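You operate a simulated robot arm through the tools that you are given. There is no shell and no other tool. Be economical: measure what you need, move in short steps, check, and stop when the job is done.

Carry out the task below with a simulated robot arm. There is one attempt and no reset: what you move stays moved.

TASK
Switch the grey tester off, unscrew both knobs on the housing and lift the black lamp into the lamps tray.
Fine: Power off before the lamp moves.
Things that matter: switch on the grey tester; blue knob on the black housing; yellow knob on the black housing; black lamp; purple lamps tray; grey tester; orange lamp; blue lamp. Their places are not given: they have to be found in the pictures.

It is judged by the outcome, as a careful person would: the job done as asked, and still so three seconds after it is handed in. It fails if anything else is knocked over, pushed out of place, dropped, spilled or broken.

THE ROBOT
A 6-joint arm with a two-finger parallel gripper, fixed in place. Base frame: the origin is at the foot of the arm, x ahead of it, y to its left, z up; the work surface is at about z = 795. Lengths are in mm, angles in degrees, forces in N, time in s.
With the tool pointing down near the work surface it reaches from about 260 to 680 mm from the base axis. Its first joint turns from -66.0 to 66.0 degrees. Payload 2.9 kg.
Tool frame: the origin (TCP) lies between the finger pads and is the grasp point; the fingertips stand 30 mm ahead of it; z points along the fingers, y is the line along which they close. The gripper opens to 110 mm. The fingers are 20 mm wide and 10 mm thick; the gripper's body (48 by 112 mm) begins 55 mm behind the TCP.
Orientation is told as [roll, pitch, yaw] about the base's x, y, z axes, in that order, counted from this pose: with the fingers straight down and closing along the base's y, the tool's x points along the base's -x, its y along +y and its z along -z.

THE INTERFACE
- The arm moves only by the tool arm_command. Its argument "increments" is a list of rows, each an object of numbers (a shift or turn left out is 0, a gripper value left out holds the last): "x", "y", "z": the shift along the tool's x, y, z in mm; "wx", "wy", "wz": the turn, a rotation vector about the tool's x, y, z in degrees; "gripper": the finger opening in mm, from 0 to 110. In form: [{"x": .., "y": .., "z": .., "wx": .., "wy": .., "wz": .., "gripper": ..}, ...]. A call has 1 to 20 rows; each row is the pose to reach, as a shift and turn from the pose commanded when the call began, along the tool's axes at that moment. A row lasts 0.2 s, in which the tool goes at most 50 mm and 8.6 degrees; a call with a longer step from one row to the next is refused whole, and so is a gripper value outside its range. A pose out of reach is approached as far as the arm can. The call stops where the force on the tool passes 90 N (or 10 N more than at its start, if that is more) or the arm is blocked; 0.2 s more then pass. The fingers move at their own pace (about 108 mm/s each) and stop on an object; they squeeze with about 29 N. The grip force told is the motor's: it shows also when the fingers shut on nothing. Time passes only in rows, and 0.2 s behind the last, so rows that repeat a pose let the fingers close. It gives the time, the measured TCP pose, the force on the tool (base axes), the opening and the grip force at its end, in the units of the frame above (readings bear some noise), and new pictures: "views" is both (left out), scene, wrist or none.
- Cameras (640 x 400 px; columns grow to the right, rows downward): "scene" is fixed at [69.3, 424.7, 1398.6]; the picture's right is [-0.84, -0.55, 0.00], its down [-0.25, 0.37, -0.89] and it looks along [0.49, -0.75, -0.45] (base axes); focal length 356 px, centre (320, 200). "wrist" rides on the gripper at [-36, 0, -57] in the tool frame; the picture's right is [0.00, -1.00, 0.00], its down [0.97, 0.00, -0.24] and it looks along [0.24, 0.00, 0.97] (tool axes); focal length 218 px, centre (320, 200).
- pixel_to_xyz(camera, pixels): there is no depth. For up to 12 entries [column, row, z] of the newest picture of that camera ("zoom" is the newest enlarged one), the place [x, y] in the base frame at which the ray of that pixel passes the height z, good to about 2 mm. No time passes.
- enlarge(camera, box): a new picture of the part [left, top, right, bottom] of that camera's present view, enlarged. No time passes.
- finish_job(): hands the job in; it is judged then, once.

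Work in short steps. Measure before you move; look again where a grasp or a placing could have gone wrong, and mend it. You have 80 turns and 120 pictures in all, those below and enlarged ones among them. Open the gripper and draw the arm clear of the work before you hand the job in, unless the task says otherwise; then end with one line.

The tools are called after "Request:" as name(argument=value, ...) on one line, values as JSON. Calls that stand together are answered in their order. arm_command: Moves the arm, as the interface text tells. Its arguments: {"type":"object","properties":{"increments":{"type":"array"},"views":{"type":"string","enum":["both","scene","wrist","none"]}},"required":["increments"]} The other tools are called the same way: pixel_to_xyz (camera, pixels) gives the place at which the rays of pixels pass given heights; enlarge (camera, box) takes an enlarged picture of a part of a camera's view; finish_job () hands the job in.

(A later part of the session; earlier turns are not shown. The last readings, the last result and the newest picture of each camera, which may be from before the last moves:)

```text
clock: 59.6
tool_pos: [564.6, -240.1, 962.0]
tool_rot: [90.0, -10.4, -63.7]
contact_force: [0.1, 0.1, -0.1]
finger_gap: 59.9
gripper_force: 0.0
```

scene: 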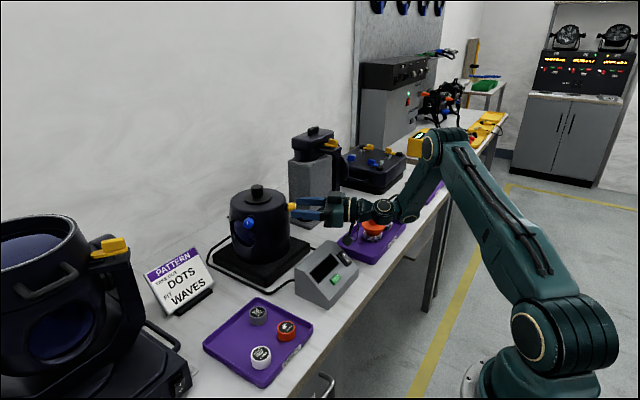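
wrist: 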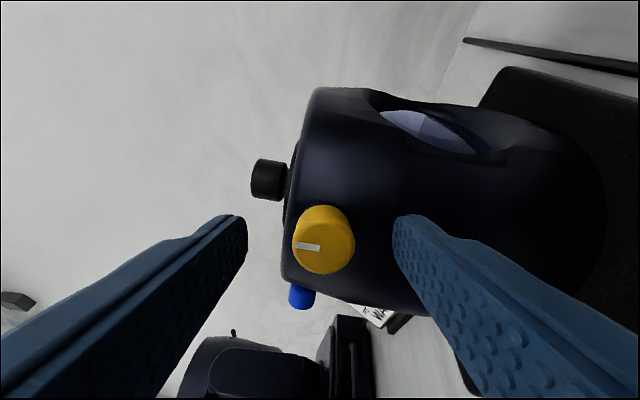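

Well centred (323,246). Close and unscrew 160°.

Request:
arm_command(increments=[{"y": -1}, {"y": -1, "gripper": 0}, {"y": -1}, {"y": -1}], views="none")

Request:
arm_command(increments=[{"wz": -8}, {"wz": -16}, {"wz": -24}, {"wz": -32}, {"wz": -40}, {"wz": -48}, {"wz": -56}, {"wz": -64}, {"wz": -72}, {"wz": -80}, {"wz": -88}, {"wz": -96}, {"wz": -104}, {"wz": -112}, {"wz": -120}, {"wz": -128}, {"wz": -136}, {"wz": -144}, {"wz": -152}, {"wz": -160}], views="wrist")

```text
clock: 60.6
tool_pos: [564.6, -240.6, 961.0]
tool_rot: [90.0, -10.4, -63.7]
contact_force: [0.5, -1.0, -1.5]
finger_gap: 22.5
gripper_force: 45.1
```

```text
clock: 64.8
tool_pos: [564.7, -239.8, 961.3]
tool_rot: [-89.8, -9.5, 116.4]
contact_force: [-23.8, 7.5, -12.5]
finger_gap: 22.3
gripper_force: 45.2
```

wrist: 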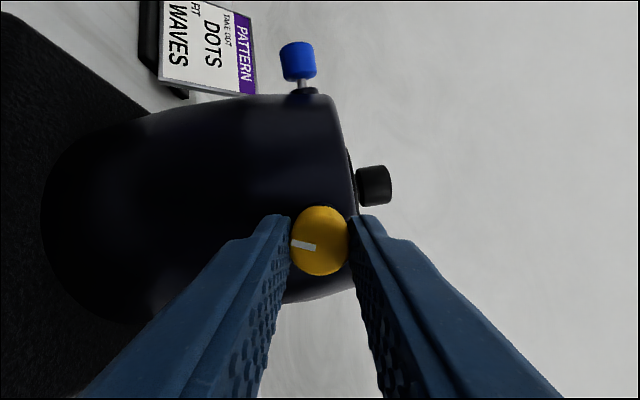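

Turned together; the knob pushes outward. Continue 104° with slight retreat.

Request:
arm_command(increments=[{"wz": -8, "z": -1}, {"wz": -16, "z": -2}, {"wz": -24, "z": -2}, {"wz": -32, "z": -2}, {"wz": -40, "z": -3}, {"wz": -48, "z": -3}, {"wz": -56, "z": -3}, {"wz": -64, "z": -3}, {"wz": -72, "z": -4}, {"wz": -80, "z": -4}, {"wz": -88, "z": -4}, {"wz": -96, "z": -4}, {"wz": -104, "z": -4}], views="wrist")

```text
clock: 67.6
tool_pos: [643.9, -346.7, 1080.6]
tool_rot: [-60.9, 83.1, 145.7]
contact_force: [-0.2, 0.2, -2.1]
finger_gap: 0.0
gripper_force: 37.4
out of reach, approached as far as the arm can: row 5, 6, 7, 8, 9, 10, 11, 12, 13
```

wrist: 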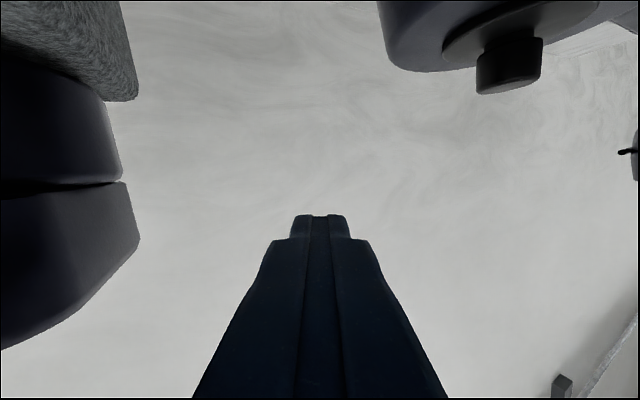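

The wrist limit made the arm swing away unexpectedly to (644,-347,1081). I stop and check the scene for any damage.

Request:
arm_command(increments=[{"z": 0}], views="scene")

Request:
enlarge(camera="scene", box=[200, 100, 400, 300])

```text
clock: 68.0
tool_pos: [642.2, -345.3, 1081.7]
tool_rot: [-61.2, 83.2, 145.5]
contact_force: [-0.1, -0.9, -0.2]
finger_gap: 0.2
gripper_force: 37.2
```

scene: 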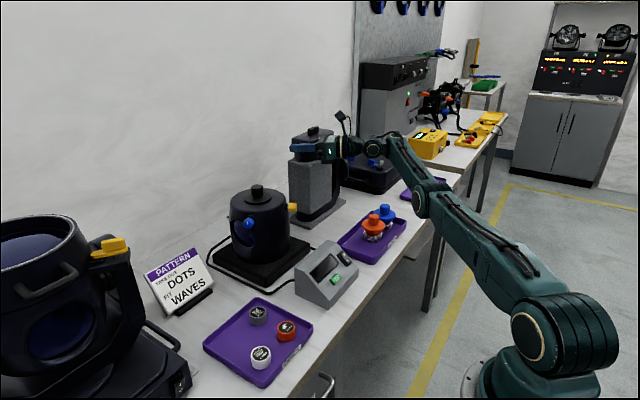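

```text
2.00 times, centred on (300, 200) of scene
```

zoom: 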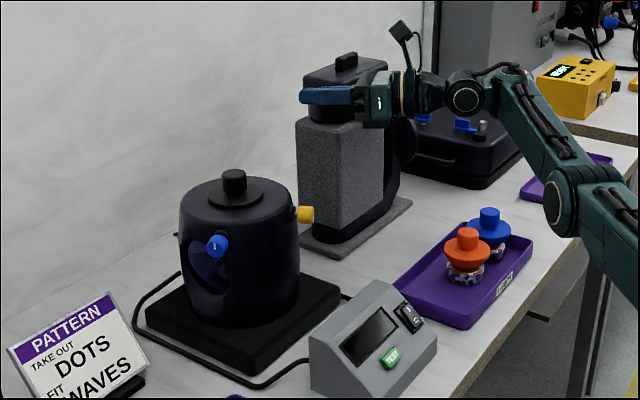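

Nothing appears moved (pillar, lamps, housing in place). I back straight out along the tool axis, carefully.

Request:
arm_command(increments=[{"z": -10}, {"z": -25}, {"z": -40}, {"z": -40}], views="both")

```text
clock: 69.0
tool_pos: [613.0, -370.2, 1078.7]
tool_rot: [-61.9, 83.1, 144.9]
contact_force: [-0.2, -0.6, 0.3]
finger_gap: 0.0
gripper_force: 38.0
out of reach, approached as far as the arm can: row 2, 3, 4
```

scene: 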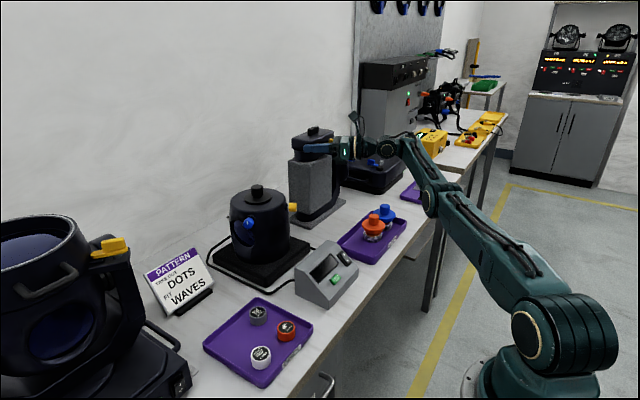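
wrist: 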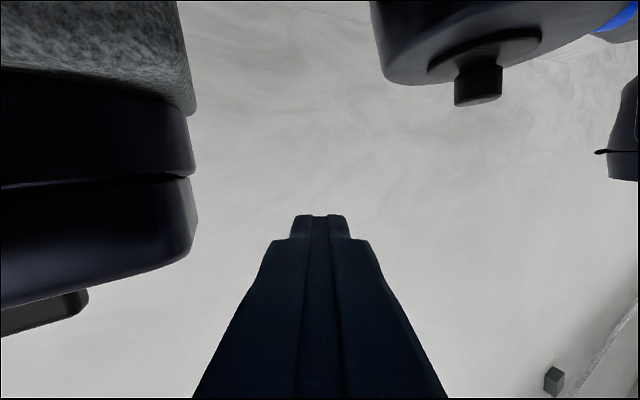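

Retreating drifts toward the pillar; I shift toward the housing side (tool −y) and rewind the wrist, in small steps.

Request:
arm_command(increments=[{"y": -10, "wz": 3}, {"y": -20, "wz": 10}, {"y": -30, "wz": 18}, {"y": -40, "wz": 26}, {"y": -40, "wz": 26}], views="wrist")

```text
clock: 70.2
tool_pos: [621.0, -364.2, 1084.2]
tool_rot: [-83.9, 57.8, 122.1]
contact_force: [1.1, -0.1, -0.5]
finger_gap: 0.0
gripper_force: 37.5
out of reach, approached as far as the arm can: row 1, 2, 3, 4, 5
```

wrist: 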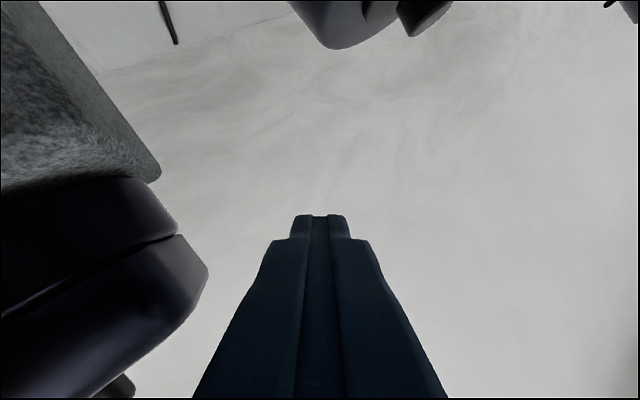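

Still constrained; I rewind the wrist further in place to free the joint limit.

Request:
arm_command(increments=[{"wz": 8}, {"wz": 16}, {"wz": 24}, {"wz": 32}, {"wz": 40}, {"wz": 48}, {"wz": 48}], views="both")

```text
clock: 71.8
tool_pos: [620.8, -364.2, 1084.2]
tool_rot: [-86.7, 9.9, 117.5]
contact_force: [0.8, -0.2, 1.0]
finger_gap: 0.0
gripper_force: 37.9
```

scene: 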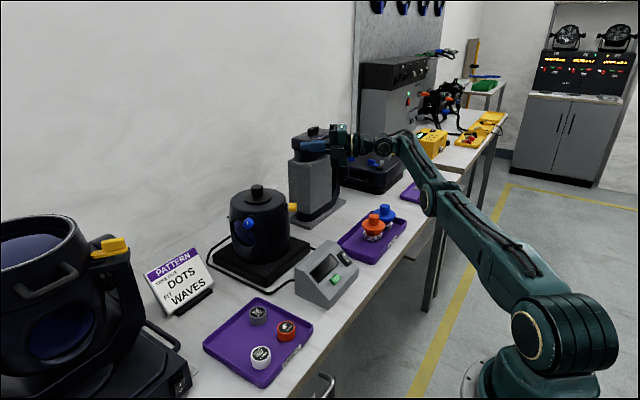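
wrist: 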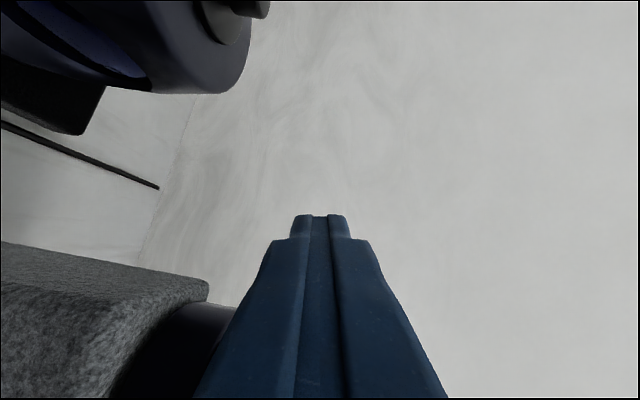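

Rotation worked fully. Now shift toward the housing side (tool −x), up (tool −y) and back (−z).

Request:
arm_command(increments=[{"x": -15, "y": -10}, {"x": -30, "y": -20}, {"x": -45, "y": -30, "z": -15}, {"x": -60, "y": -40, "z": -35}, {"x": -60, "y": -40, "z": -60}, {"x": -60, "y": -40, "z": -60}], views="scene")

```text
clock: 73.2
tool_pos: [598.2, -377.2, 1121.0]
tool_rot: [-86.7, 10.0, 117.6]
contact_force: [0.2, 0.6, 0.0]
finger_gap: 0.2
gripper_force: 38.1
out of reach, approached as far as the arm can: row 1, 2, 3, 4, 5, 6
```

scene: 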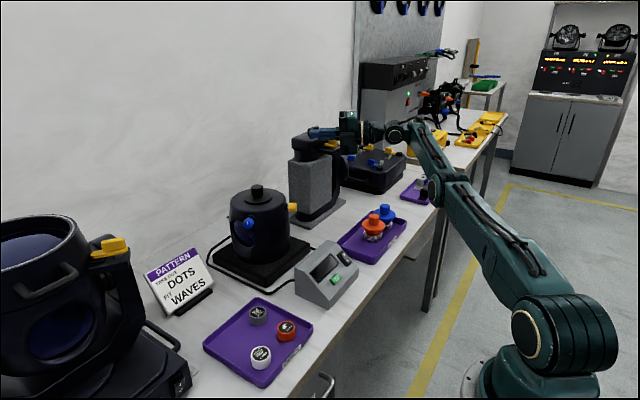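

Up and back track, sideways doesn't. I rise well above the pillar first, before reorienting.

Request:
arm_command(increments=[{"y": -30, "z": -10}, {"y": -60, "z": -20}, {"y": -90, "z": -30}, {"y": -120, "z": -40}, {"y": -140, "z": -50}, {"y": -140, "z": -50}], views="scene")

```text
clock: 74.6
tool_pos: [550.2, -370.8, 1261.5]
tool_rot: [-86.8, 10.0, 116.9]
contact_force: [0.4, -0.1, 0.7]
finger_gap: 0.0
gripper_force: 37.5
out of reach, approached as far as the arm can: row 5, 6
```

scene: 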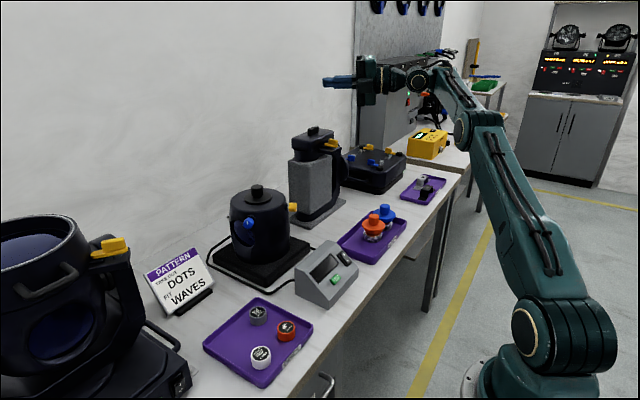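

Clear above everything. I turn the heading toward the arm's own direction to leave the limited configuration, then level.

Request:
arm_command(increments=[{"wy": 8}, {"wy": 16}, {"wy": 24}, {"wy": 32}, {"wy": 40}, {"wy": 48}, {"wy": 56}, {"wy": 56}], views="none")

Request:
arm_command(increments=[{"wz": 8}, {"wz": 16}, {"wz": 24}, {"wz": 32}, {"wz": 40}, {"wz": 48}, {"wz": 56}, {"wz": 64}, {"wz": 72}, {"wz": 80}, {"wz": 88}, {"wz": 96}, {"wz": 100}, {"wz": 100}], views="both")

```text
clock: 76.4
tool_pos: [549.5, -372.8, 1259.9]
tool_rot: [-96.5, 8.3, 60.6]
contact_force: [0.1, 0.5, 0.0]
finger_gap: 0.0
gripper_force: 37.6
```

```text
clock: 79.4
tool_pos: [549.0, -373.6, 1261.3]
tool_rot: [164.9, -83.3, 166.8]
contact_force: [0.3, -0.4, 0.0]
finger_gap: 0.3
gripper_force: 37.7
```

scene: 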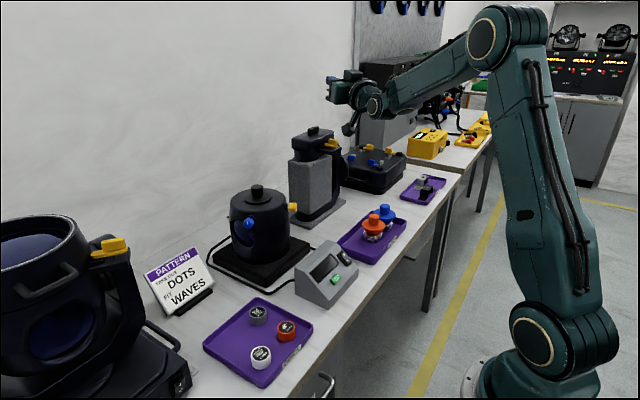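
wrist: 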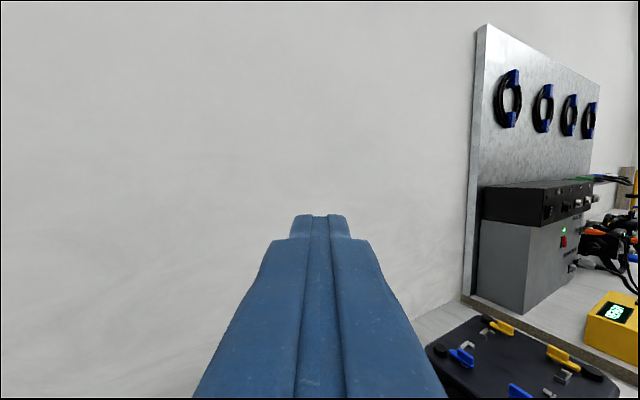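

Back in the normal elbow-up posture. I correct tilt and move to the yellow standoff at height.

Request:
arm_command(increments=[{"x": 0, "y": 15, "z": -18, "wy": 3, "gripper": 60}, {"x": 20, "y": 35, "z": -36, "wy": 6.5, "wz": -1.7}, {"x": 45, "y": 55, "z": -54, "wy": 6.5, "wz": -1.7}, {"x": 70, "y": 70, "z": -72, "wy": 6.5, "wz": -1.7}, {"x": 93, "y": 85, "z": -89, "wy": 6.5, "wz": -1.7}, {"x": 93, "y": 85, "z": -89, "wy": 6.5, "wz": -1.7}], views="none")

Request:
arm_command(increments=[{"wx": -8}, {"wx": -16}, {"wx": -24}, {"wx": -32}, {"wx": -40}, {"wx": -48}, {"wx": -55}, {"wx": -55}], views="both")

```text
clock: 80.8
tool_pos: [520.0, -257.1, 1160.3]
tool_rot: [-41.4, -89.9, 13.1]
contact_force: [-0.8, -0.1, 0.0]
finger_gap: 60.0
gripper_force: 0.0
```

```text
clock: 82.6
tool_pos: [521.9, -257.6, 1161.3]
tool_rot: [-2.7, -89.9, 29.5]
contact_force: [0.1, 0.5, 0.3]
finger_gap: 60.0
gripper_force: 0.2
```

scene: 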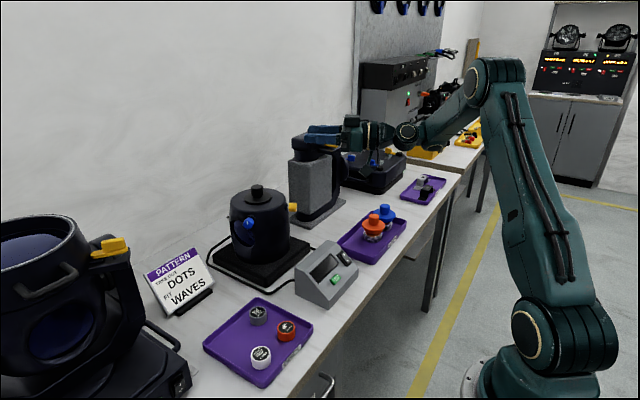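
wrist: 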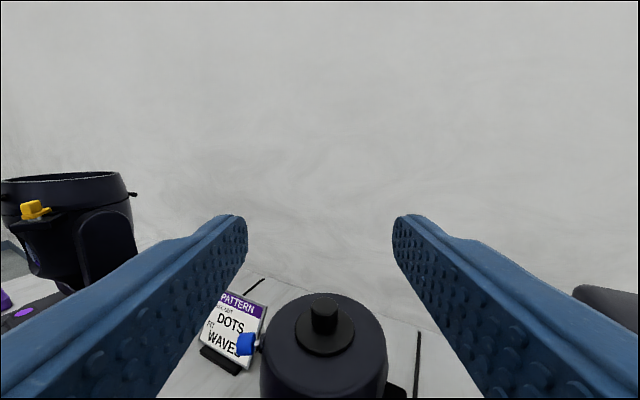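

Good, heading 26.8°. Descend to knob height, standoff s≈122.

Request:
arm_command(increments=[{"x": 40}, {"x": 80}, {"x": 120}, {"x": 160}, {"x": 199}, {"x": 199, "z": 15}, {"x": 199, "z": 32}, {"x": 199, "z": 32}], views="wrist")

Request:
enlarge(camera="wrist", box=[240, 150, 400, 290])

```text
clock: 84.4
tool_pos: [551.3, -244.5, 960.9]
tool_rot: [11.6, -89.9, 15.0]
contact_force: [-0.2, -0.3, -0.1]
finger_gap: 60.2
gripper_force: 0.0
out of reach, approached as far as the arm can: row 4, 5
```

wrist: 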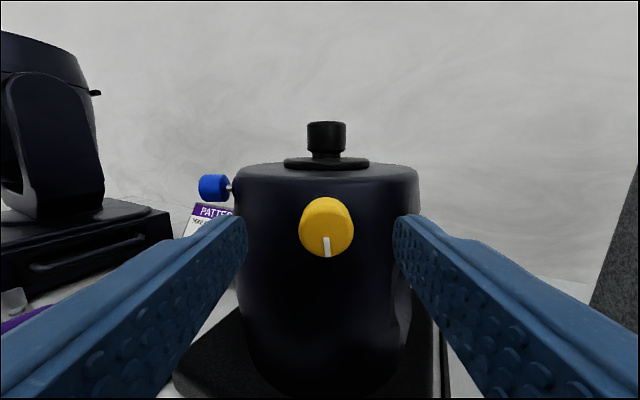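

```text
2.86 times, centred on (320, 220) of wrist
```

zoom: 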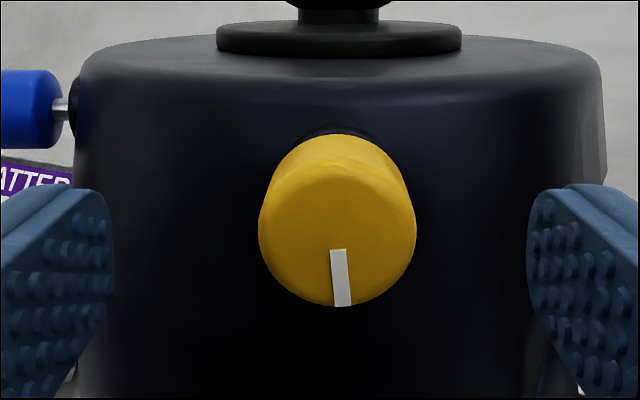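

Yellow has turned ~185° (mark pointing down); the rest needs ~175°. Pre-rotate +90°, centre, advance.

Request:
arm_command(increments=[{"y": -2.5, "x": -1.5, "wz": 8}, {"y": -2.5, "x": -1.5, "wz": 16}, {"y": -2.5, "x": -1.5, "wz": 24}, {"y": -2.5, "x": -1.5, "wz": 32}, {"y": -2.5, "x": -1.5, "wz": 40}, {"y": -2.5, "x": -1.5, "wz": 48}, {"y": -2.5, "x": -1.5, "wz": 56}, {"y": -2.5, "x": -1.5, "wz": 64}, {"y": -2.5, "x": -1.5, "wz": 72}, {"y": -2.5, "x": -1.5, "wz": 80}, {"y": -2.5, "x": -1.5, "wz": 88}, {"y": -2.5, "x": -1.5, "wz": 95}, {"y": -2.5, "x": -1.5, "wz": 95, "z": 6}, {"y": -2.5, "x": -1.5, "wz": 95, "z": 12}, {"y": -2.5, "x": -1.5, "wz": 95, "z": 12}], views="wrist")

```text
clock: 87.6
tool_pos: [564.2, -241.5, 962.6]
tool_rot: [90.0, 5.0, -63.3]
contact_force: [-0.7, 0.1, -0.1]
finger_gap: 60.0
gripper_force: 0.0
```

wrist: 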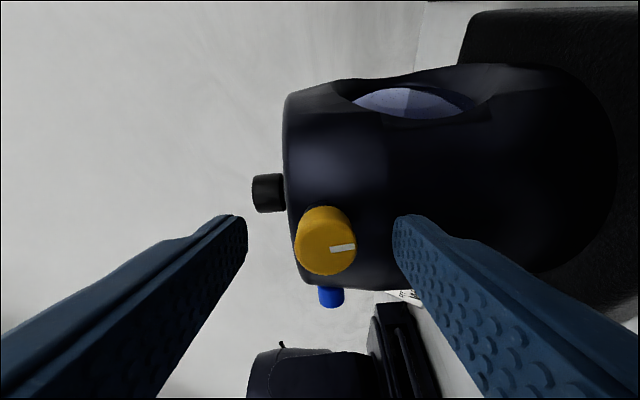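

Centred. Close and turn −160°.

Request:
arm_command(increments=[{"y": -1.5}, {"y": -1.5, "gripper": 0}, {"y": -1.5}, {"y": -1.5}], views="none")

Request:
arm_command(increments=[{"wz": -8}, {"wz": -16}, {"wz": -24}, {"wz": -32}, {"wz": -40}, {"wz": -48}, {"wz": -56}, {"wz": -64}, {"wz": -72}, {"wz": -80}, {"wz": -88, "z": -1}, {"wz": -96, "z": -1}, {"wz": -104, "z": -1}, {"wz": -112, "z": -1}, {"wz": -120, "z": -2}, {"wz": -128, "z": -2}, {"wz": -136, "z": -2}, {"wz": -144, "z": -2}, {"wz": -152, "z": -2}, {"wz": -160, "z": -2}], views="wrist")

```text
clock: 88.6
tool_pos: [563.0, -241.3, 961.5]
tool_rot: [89.9, 5.0, -63.2]
contact_force: [0.0, 0.2, -2.7]
finger_gap: 22.3
gripper_force: 45.5
```

```text
clock: 92.8
tool_pos: [560.7, -241.5, 962.5]
tool_rot: [-89.9, -24.9, 116.7]
contact_force: [1.2, 8.9, -9.4]
finger_gap: 22.1
gripper_force: 45.4
```

wrist: 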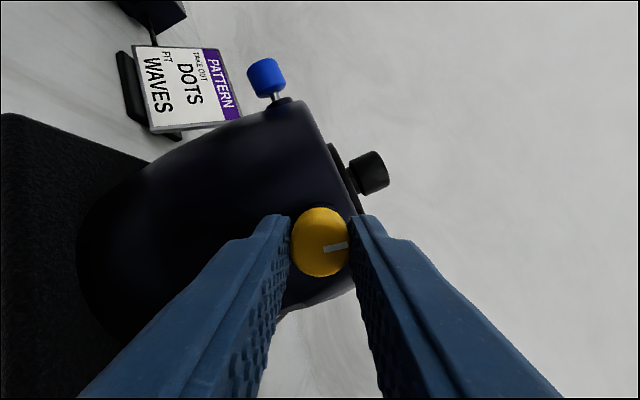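

Turned along (~345°). A last −28°, within the safe wrist range.

Request:
arm_command(increments=[{"wz": -7}, {"wz": -14}, {"wz": -21}, {"wz": -28}, {"wz": -28}], views="wrist")

```text
clock: 94.0
tool_pos: [561.4, -241.5, 961.1]
tool_rot: [-89.8, 3.0, 116.5]
contact_force: [-2.6, 4.1, -17.7]
finger_gap: 22.4
gripper_force: 44.9
```

wrist: 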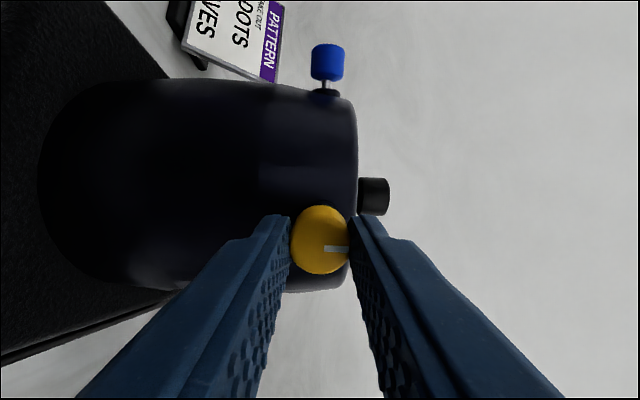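

The mark is now up again (~360°) and slipped ~10° at the end, suggesting the stop. Release, level and check.

Request:
arm_command(increments=[{"gripper": 60}, {"gripper": 60}, {"z": -10}, {"z": -10, "wz": 8}, {"z": -10, "wz": 16}, {"z": -10, "wz": 24}, {"z": -10, "wz": 32}, {"z": -10, "wz": 40}, {"z": -10, "wz": 48}, {"z": -10, "wz": 56}, {"z": -10, "wz": 64}, {"z": -10, "wz": 72}, {"z": -10, "wz": 80}, {"z": -10, "wz": 88}, {"z": -10, "wz": 93}, {"z": -10, "wz": 93}], views="wrist")

Request:
enlarge(camera="wrist", box=[240, 150, 400, 290])

```text
clock: 97.4
tool_pos: [551.7, -246.6, 962.2]
tool_rot: [58.5, -89.9, -32.0]
contact_force: [-0.5, 0.6, -0.2]
finger_gap: 59.8
gripper_force: 0.0
```

wrist: 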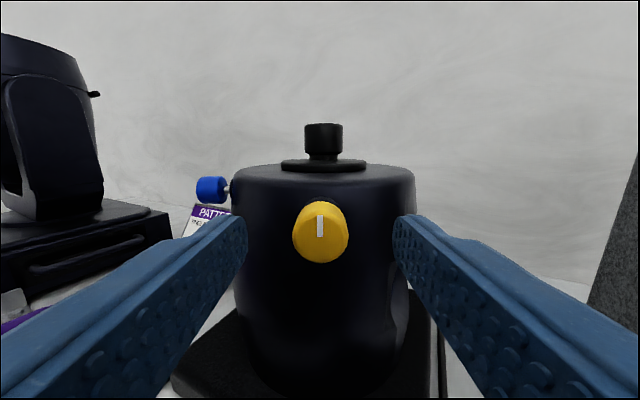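

```text
2.86 times, centred on (320, 220) of wrist
```

zoom: 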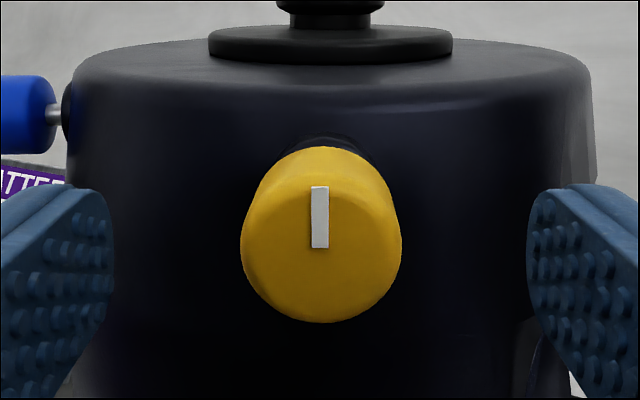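

Mark is up. One short confirming turn to make sure it is at the stop.

Request:
arm_command(increments=[{"z": 6}, {"z": 11}, {"z": 11, "gripper": 0}, {"z": 11}, {"z": 11}, {"z": 11, "wz": -8}, {"z": 11, "wz": -16}, {"z": 11, "wz": -24}, {"z": 11, "wz": -32}, {"z": 11, "wz": -40}, {"z": 11, "wz": -40}], views="wrist")

```text
clock: 99.8
tool_pos: [561.0, -239.6, 961.5]
tool_rot: [-89.8, -49.9, 116.6]
contact_force: [-5.3, 7.7, -5.4]
finger_gap: 22.5
gripper_force: 45.3
```

wrist: 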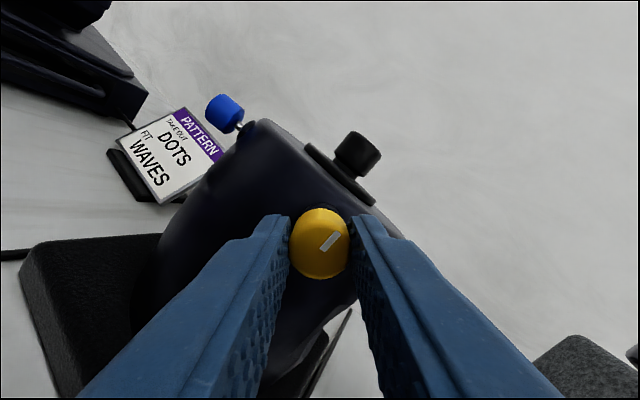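

Stop confirmed (mark stayed fixed while the gripper slipped). Release, level, then rise.

Request:
arm_command(increments=[{"gripper": 60}, {"gripper": 60}, {"z": -12}, {"z": -25}, {"z": -25, "wz": 8}, {"z": -25, "wz": 16}, {"z": -25, "wz": 24}, {"z": -25, "wz": 32}, {"z": -25, "wz": 40}, {"z": -25, "wz": 40}], views="none")

Request:
arm_command(increments=[{"x": -40}, {"x": -85}, {"x": -130}, {"x": -175}, {"x": -210}, {"x": -210}], views="both")

```text
clock: 102.0
tool_pos: [540.6, -252.3, 961.2]
tool_rot: [18.1, -89.7, 8.5]
contact_force: [-0.7, -0.1, -0.1]
finger_gap: 59.8
gripper_force: 0.1
```

```text
clock: 103.4
tool_pos: [540.8, -250.9, 1172.8]
tool_rot: [28.7, -89.9, -2.0]
contact_force: [-0.1, -0.2, 0.0]
finger_gap: 60.2
gripper_force: 0.1
```

scene: 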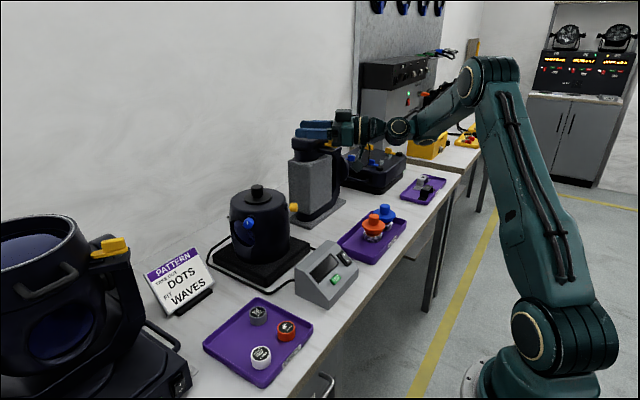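
wrist: 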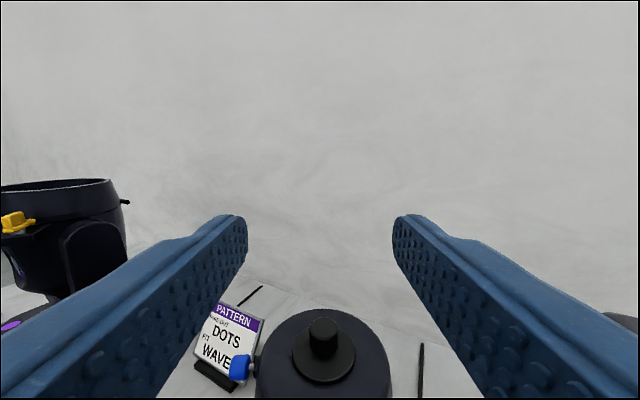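

Now undo the yaw and pitch the tool straight down.

Request:
arm_command(increments=[{"wx": 8}, {"wx": 16}, {"wx": 24}, {"wx": 26.7}, {"wx": 26.7}], views="none")

Request:
arm_command(increments=[{"wy": 8}, {"wy": 16}, {"wy": 24}, {"wy": 32}, {"wy": 40}, {"wy": 48}, {"wy": 56}, {"wy": 64}, {"wy": 72}, {"wy": 80}, {"wy": 88}, {"wy": 90}, {"wy": 90}], views="wrist")

```text
clock: 104.6
tool_pos: [539.8, -253.6, 1171.9]
tool_rot: [-18.5, -89.9, 18.4]
contact_force: [0.0, -0.2, -0.8]
finger_gap: 60.1
gripper_force: 0.2
```

```text
clock: 107.4
tool_pos: [540.8, -251.1, 1173.2]
tool_rot: [0.1, 0.1, 0.0]
contact_force: [-0.2, -0.7, -0.2]
finger_gap: 59.9
gripper_force: 0.0
out of reach, approached as far as the arm can: row 10, 11
```

wrist: 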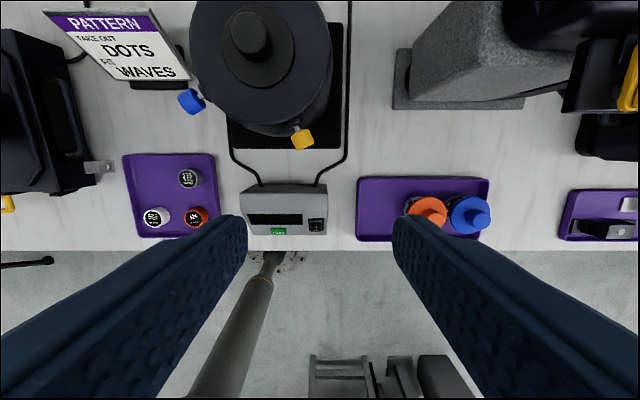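

Tool down. Measure tray corners, the two lamps there, and the black lamp.

Request:
pixel_to_xyz(camera="wrist", pixels=[[358, 179, 805], [356, 240, 805], [490, 181, 805], [489, 240, 805], [431, 208, 860], [431, 208, 880], [474, 214, 860], [474, 214, 880], [251, 32, 1020], [252, 44, 985], [408, 200, 810], [408, 210, 810]])

Request:
enlarge(camera="wrist", box=[340, 160, 500, 260])

Request:
enlarge(camera="scene", box=[330, 190, 420, 270])

```text
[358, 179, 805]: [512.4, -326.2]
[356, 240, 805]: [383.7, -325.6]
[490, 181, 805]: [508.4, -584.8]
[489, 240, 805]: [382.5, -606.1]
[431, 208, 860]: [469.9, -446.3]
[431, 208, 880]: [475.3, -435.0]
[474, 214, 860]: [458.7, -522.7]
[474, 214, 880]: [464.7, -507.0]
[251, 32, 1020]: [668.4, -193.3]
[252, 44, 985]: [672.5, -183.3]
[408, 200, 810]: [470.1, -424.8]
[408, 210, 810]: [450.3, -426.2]
```

```text
4.00 times, centred on (420, 210) of wrist
```

zoom: 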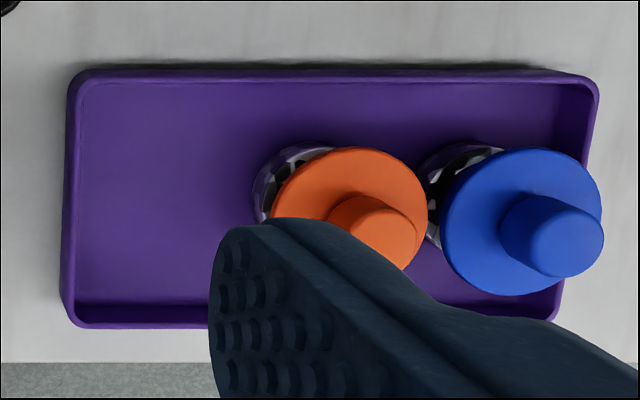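

```text
5.00 times, centred on (375, 230) of scene
```

zoom: 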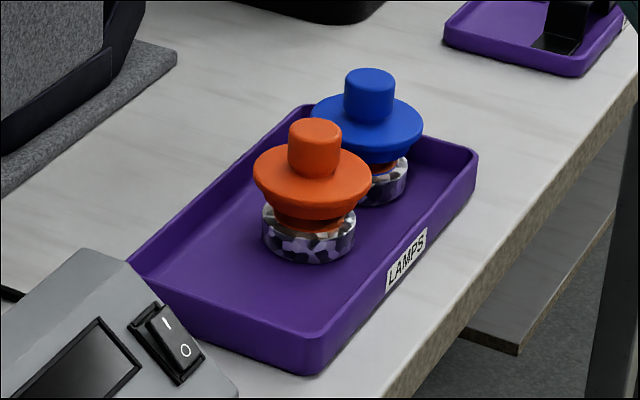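

Free tray spot: centre ≈(426,-370), ~80 mm from the orange lamp (453,-445). Now go above the black lamp at (665,-188).

Request:
arm_command(increments=[{"x": -40, "y": 20, "z": 0}, {"x": -80, "y": 40, "z": 0}, {"x": -110, "y": 55, "z": 20}, {"x": -124, "y": 63, "z": 50}, {"x": -124, "y": 63, "z": 73}, {"x": -124, "y": 63, "z": 73}], views="both")

Request:
enlarge(camera="scene", box=[200, 130, 320, 230])

```text
clock: 107.9
tool_pos: [574.9, -220.4, 1163.2]
tool_rot: [-0.7, -1.2, 1.4]
contact_force: [15.7, -8.3, -24.2]
finger_gap: 59.9
gripper_force: 0.1
out of reach, approached as far as the arm can: row 1, 2
stopped in row 2: the force on the tool passed its limit (the readings are from after the stop); the commanded pose is now the measured one
```

scene: 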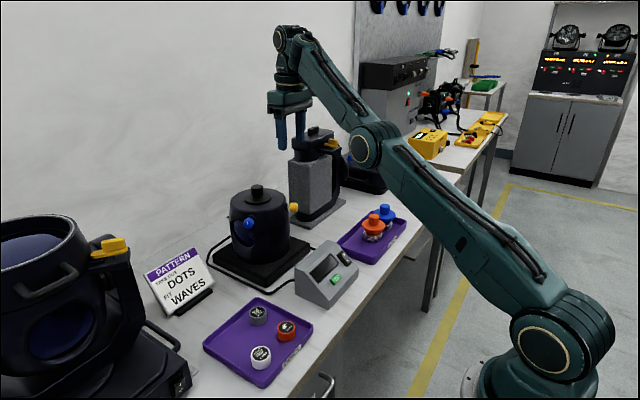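
wrist: 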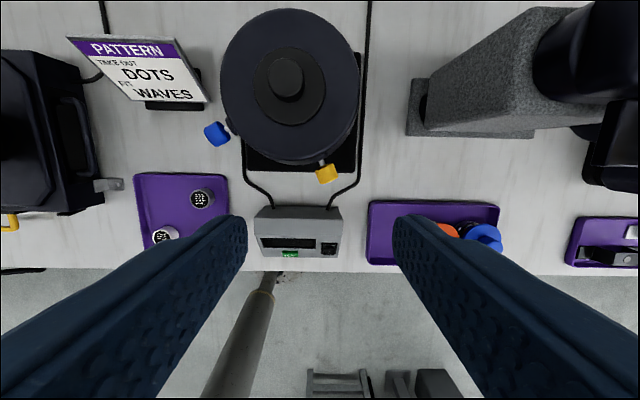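

```text
4.00 times, centred on (260, 180) of scene
```

zoom: 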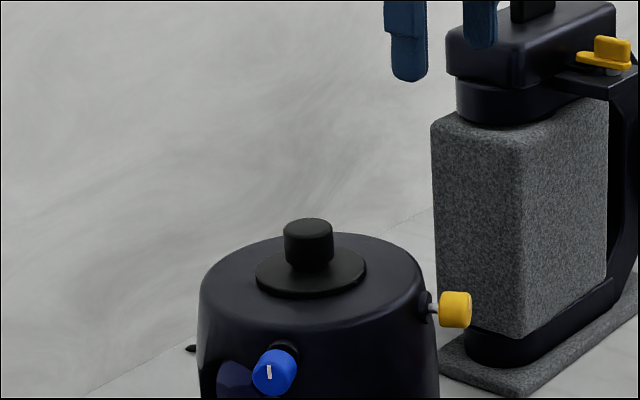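

The arm changed elbow posture quickly there (dynamic force, nothing touched). I continue more slowly.

Request:
arm_command(increments=[{"x": 0, "y": 0}, {"x": -20, "y": 8}, {"x": -40, "y": 16}, {"x": -60, "y": 22}, {"x": -75, "y": 27}, {"x": -90, "y": 32}, {"x": -90, "y": 32}], views="both")

```text
clock: 109.5
tool_pos: [598.9, -175.4, 1144.7]
tool_rot: [-0.6, -1.0, 1.2]
contact_force: [1.0, 0.1, -0.4]
finger_gap: 60.0
gripper_force: 0.0
out of reach, approached as far as the arm can: row 2, 3, 4, 5, 6, 7
```

scene: 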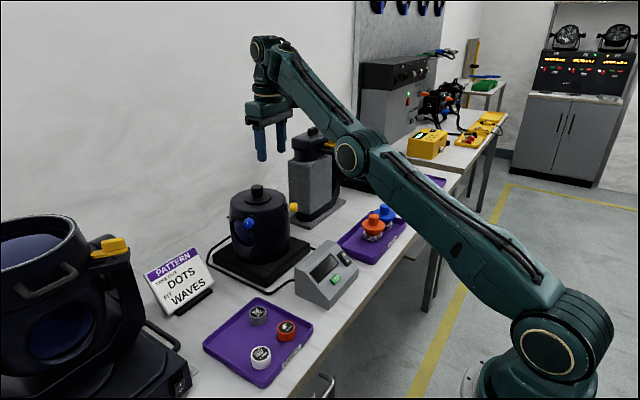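
wrist: 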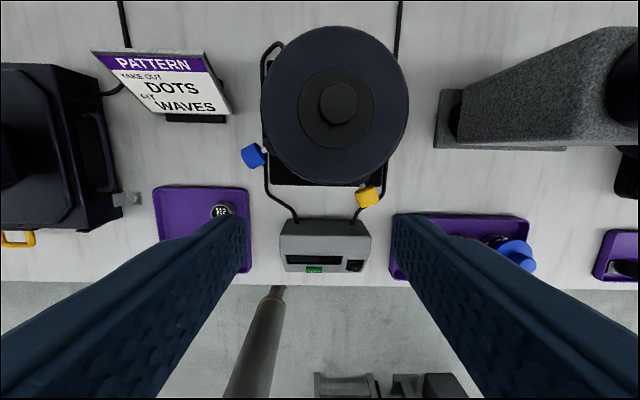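

Fully stretched at this height. The cap is at ≈(666,-190). I go lower (TCP z≈1070), where reach is longer, then forward over the cap.

Request:
arm_command(increments=[{"z": 25, "y": -5}, {"z": 50, "y": -10}, {"z": 72, "y": -15}, {"z": 72, "y": -15, "x": -20}, {"z": 72, "y": -15, "x": -40}, {"z": 72, "y": -15, "x": -40}], views="both")

```text
clock: 110.9
tool_pos: [627.4, -177.2, 1066.5]
tool_rot: [-0.5, -1.0, 1.2]
contact_force: [0.5, 0.1, 0.5]
finger_gap: 59.9
gripper_force: 0.1
out of reach, approached as far as the arm can: row 5, 6
```

scene: 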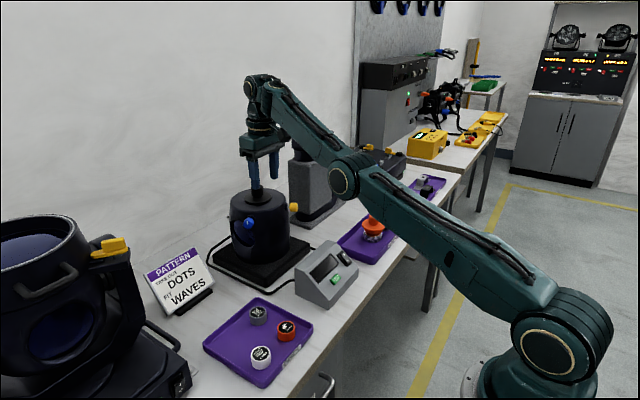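
wrist: 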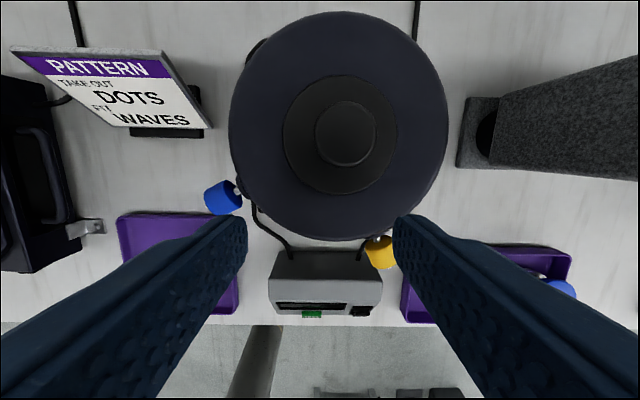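

Straight-down reach stops at radius ~655; the cap is at ~692. I tilt the tool 20° outward and move over the cap, staying above it.

Request:
arm_command(increments=[{"wy": -7}, {"wy": -14}, {"wy": -20}, {"wy": -20, "x": -10, "y": -6}, {"wy": -20, "x": -22, "y": -13}, {"wy": -20, "x": -32, "y": -13}, {"wy": -20, "x": -32, "y": -13}], views="both")

```text
clock: 112.5
tool_pos: [658.1, -188.7, 1068.7]
tool_rot: [-0.6, -20.9, 1.5]
contact_force: [-0.4, 0.1, -0.7]
finger_gap: 60.1
gripper_force: 0.0
out of reach, approached as far as the arm can: row 1
```

scene: 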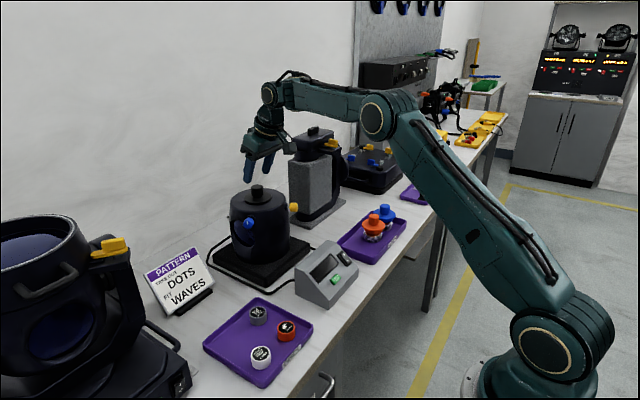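
wrist: 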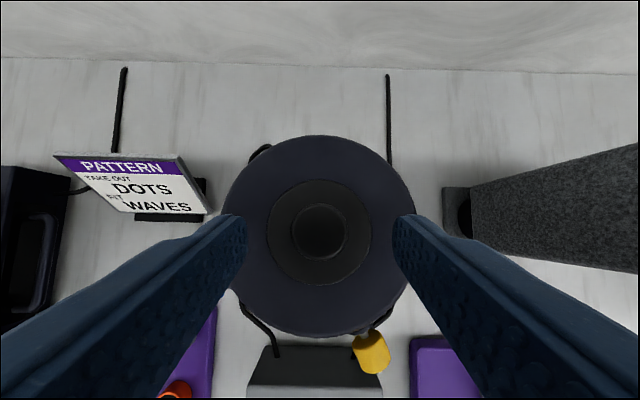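

Cap centred (column 319), located at ≈(669,-189). Lower vertically 41 mm so the fingertips straddle the cap.

Request:
arm_command(increments=[{"x": 3, "z": 10}, {"x": 6, "z": 20}, {"x": 8.5, "z": 30}, {"x": 10.9, "z": 39.7}, {"x": 10.9, "z": 39.7}], views="both")

Request:
enlarge(camera="scene", box=[210, 130, 320, 230])

```text
clock: 113.7
tool_pos: [664.2, -191.4, 1027.0]
tool_rot: [-0.6, -20.9, 1.6]
contact_force: [0.3, 0.2, -0.8]
finger_gap: 60.0
gripper_force: 0.0
```

scene: 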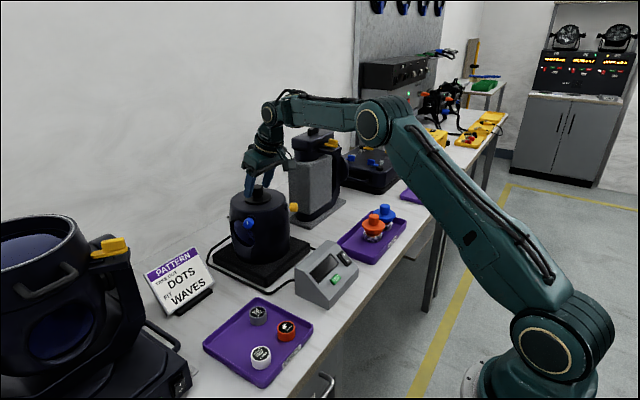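
wrist: 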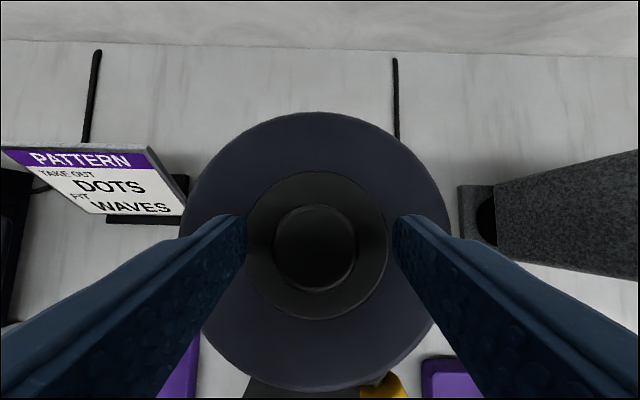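

```text
4.00 times, centred on (265, 180) of scene
```

zoom: 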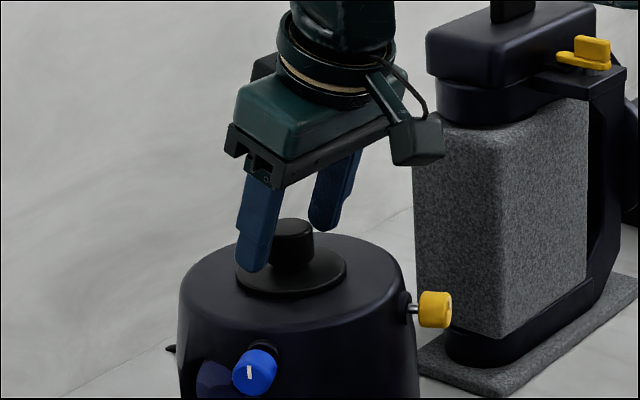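

Fingers straddle the cap; it's 2.7 mm toward +y. Shift and close.

Request:
arm_command(increments=[{"y": 2.7}, {"y": 2.7, "gripper": 0}, {"y": 2.7}, {"y": 2.7}], views="wrist")

```text
clock: 114.7
tool_pos: [664.6, -189.1, 1027.5]
tool_rot: [-0.6, -21.0, 1.6]
contact_force: [0.0, 0.6, 1.4]
finger_gap: 31.2
gripper_force: 28.8
```

wrist: 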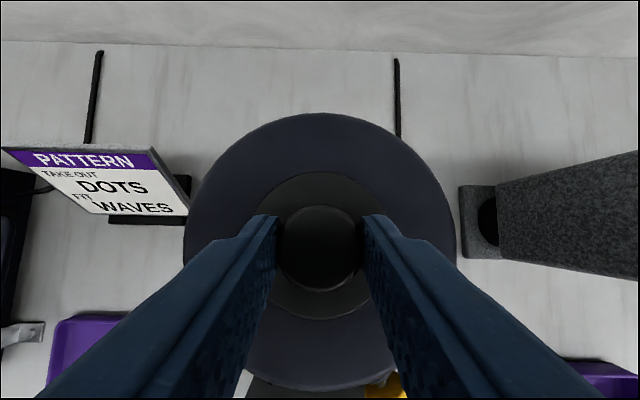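

Gripped (31 mm). Lift vertically 24 mm slowly.

Request:
arm_command(increments=[{"x": -2.1, "z": -5.6}, {"x": -4.3, "z": -11.2}, {"x": -6.4, "z": -16.8}, {"x": -8.6, "z": -22.4}, {"x": -8.6, "z": -22.4}], views="scene")

Request:
enlarge(camera="scene", box=[210, 130, 320, 230])

```text
clock: 115.9
tool_pos: [663.1, -187.9, 1052.5]
tool_rot: [-0.6, -21.0, 1.5]
contact_force: [-2.9, -0.9, -2.6]
finger_gap: 31.1
gripper_force: 29.4
```

scene: 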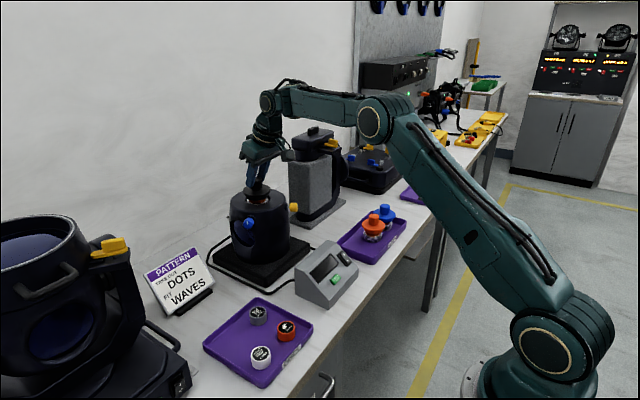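

```text
4.00 times, centred on (265, 180) of scene
```

zoom: 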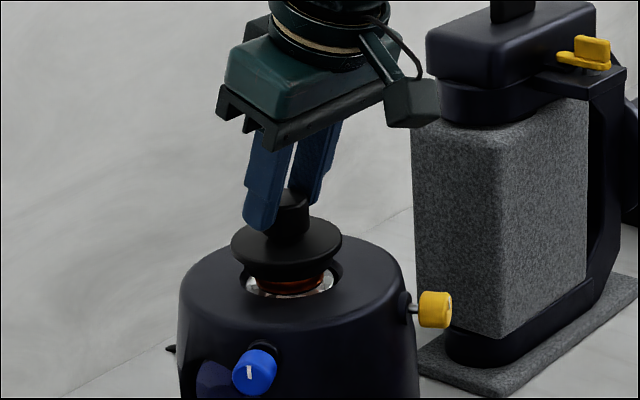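

It comes out freely. Lift 65 mm more.

Request:
arm_command(increments=[{"x": -4.3, "z": -11.2}, {"x": -8.6, "z": -22.4}, {"x": -12.9, "z": -33.6}, {"x": -17.2, "z": -44.8}, {"x": -21, "z": -55}, {"x": -23, "z": -61}, {"x": -23, "z": -61}], views="scene")

Request:
enlarge(camera="scene", box=[210, 110, 320, 230])

```text
clock: 117.5
tool_pos: [663.9, -186.9, 1116.5]
tool_rot: [-0.7, -20.9, 1.5]
contact_force: [0.2, 0.1, -2.1]
finger_gap: 30.9
gripper_force: 29.1
```

scene: 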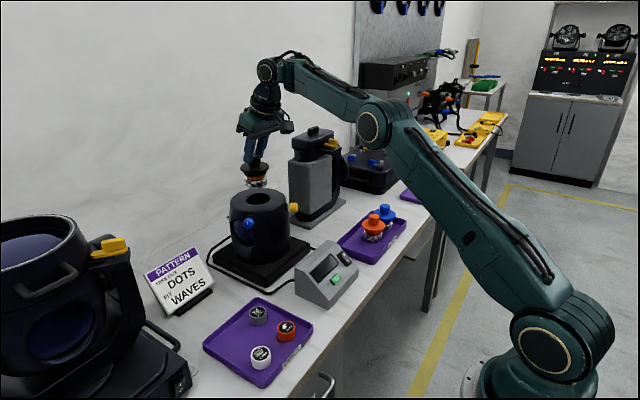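

```text
3.33 times, centred on (265, 170) of scene
```

zoom: 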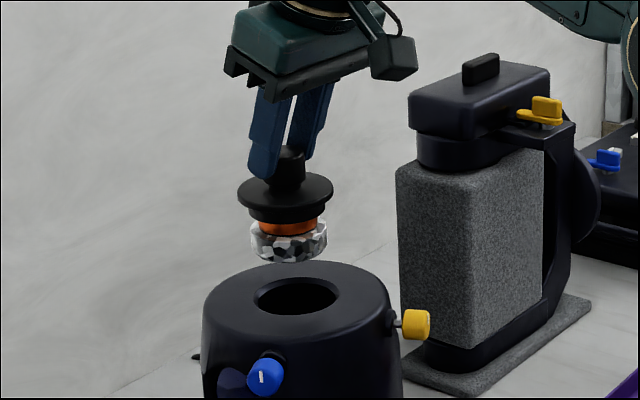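

Lamp is out and clear. Carry it back and then toward the tray at height, keeping orientation.

Request:
arm_command(increments=[{"x": 15, "z": -5.7}, {"x": 45, "z": -17.2}, {"x": 75, "z": -28.7}, {"x": 105, "z": -40.1}, {"x": 135, "z": -51.6}, {"x": 165, "z": -63.1, "y": -15}, {"x": 190, "z": -72.6, "y": -40}, {"x": 210, "z": -80.3, "y": -70}, {"x": 222, "z": -84.9, "y": -100}, {"x": 227, "z": -86.8, "y": -130}, {"x": 227, "z": -86.8, "y": -160}, {"x": 227, "z": -86.8, "y": -177}, {"x": 227, "z": -86.8, "y": -177}], views="both")

```text
clock: 120.3
tool_pos: [425.4, -369.0, 1116.8]
tool_rot: [-0.5, -20.9, 1.6]
contact_force: [0.0, -0.3, -2.8]
finger_gap: 31.0
gripper_force: 28.8
```

scene: 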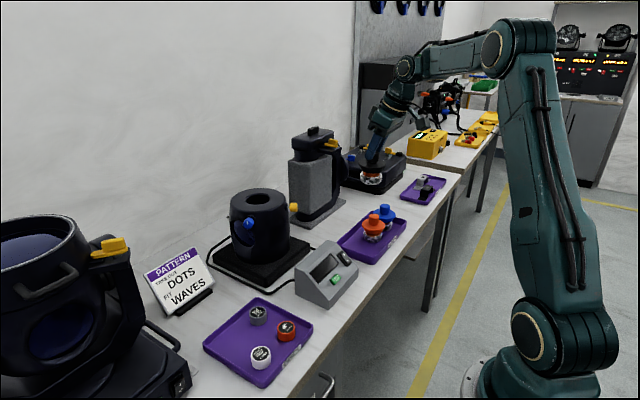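
wrist: 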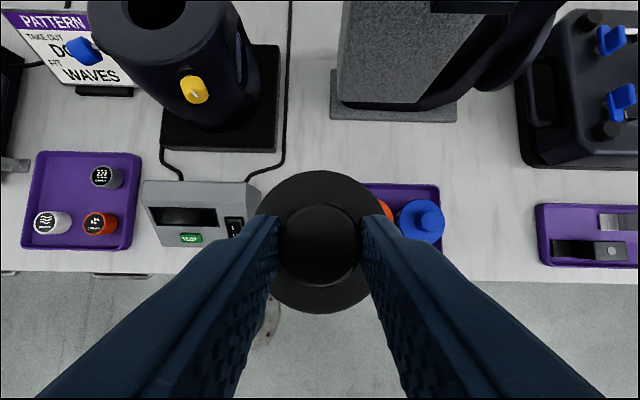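

Verify the tray position from this view.

Request:
pixel_to_xyz(camera="wrist", pixels=[[440, 186, 815], [443, 250, 815], [427, 221, 873], [388, 214, 873], [385, 185, 815], [250, 184, 800]])

Request:
pixel_to_xyz(camera="scene", pixels=[[339, 240, 815], [378, 261, 815], [407, 220, 815], [367, 203, 815]])

Request:
enlarge(camera="scene", box=[320, 190, 420, 280])

```text
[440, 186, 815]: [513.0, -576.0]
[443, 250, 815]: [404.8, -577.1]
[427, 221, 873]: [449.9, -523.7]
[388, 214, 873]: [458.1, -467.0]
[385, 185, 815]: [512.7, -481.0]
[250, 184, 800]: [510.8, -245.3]
```

```text
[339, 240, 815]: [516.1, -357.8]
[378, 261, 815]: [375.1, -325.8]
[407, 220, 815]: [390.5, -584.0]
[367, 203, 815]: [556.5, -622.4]
```

```text
4.44 times, centred on (370, 235) of scene
```

zoom: 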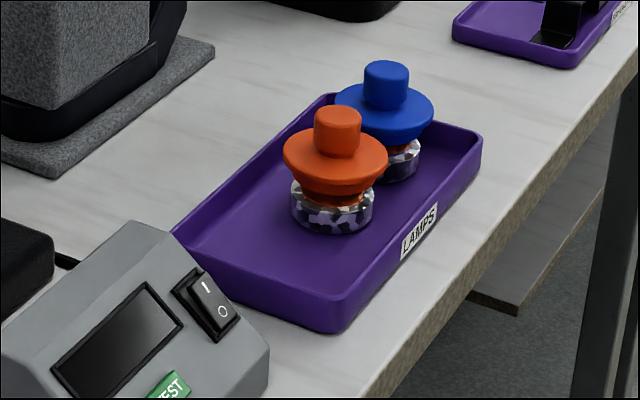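

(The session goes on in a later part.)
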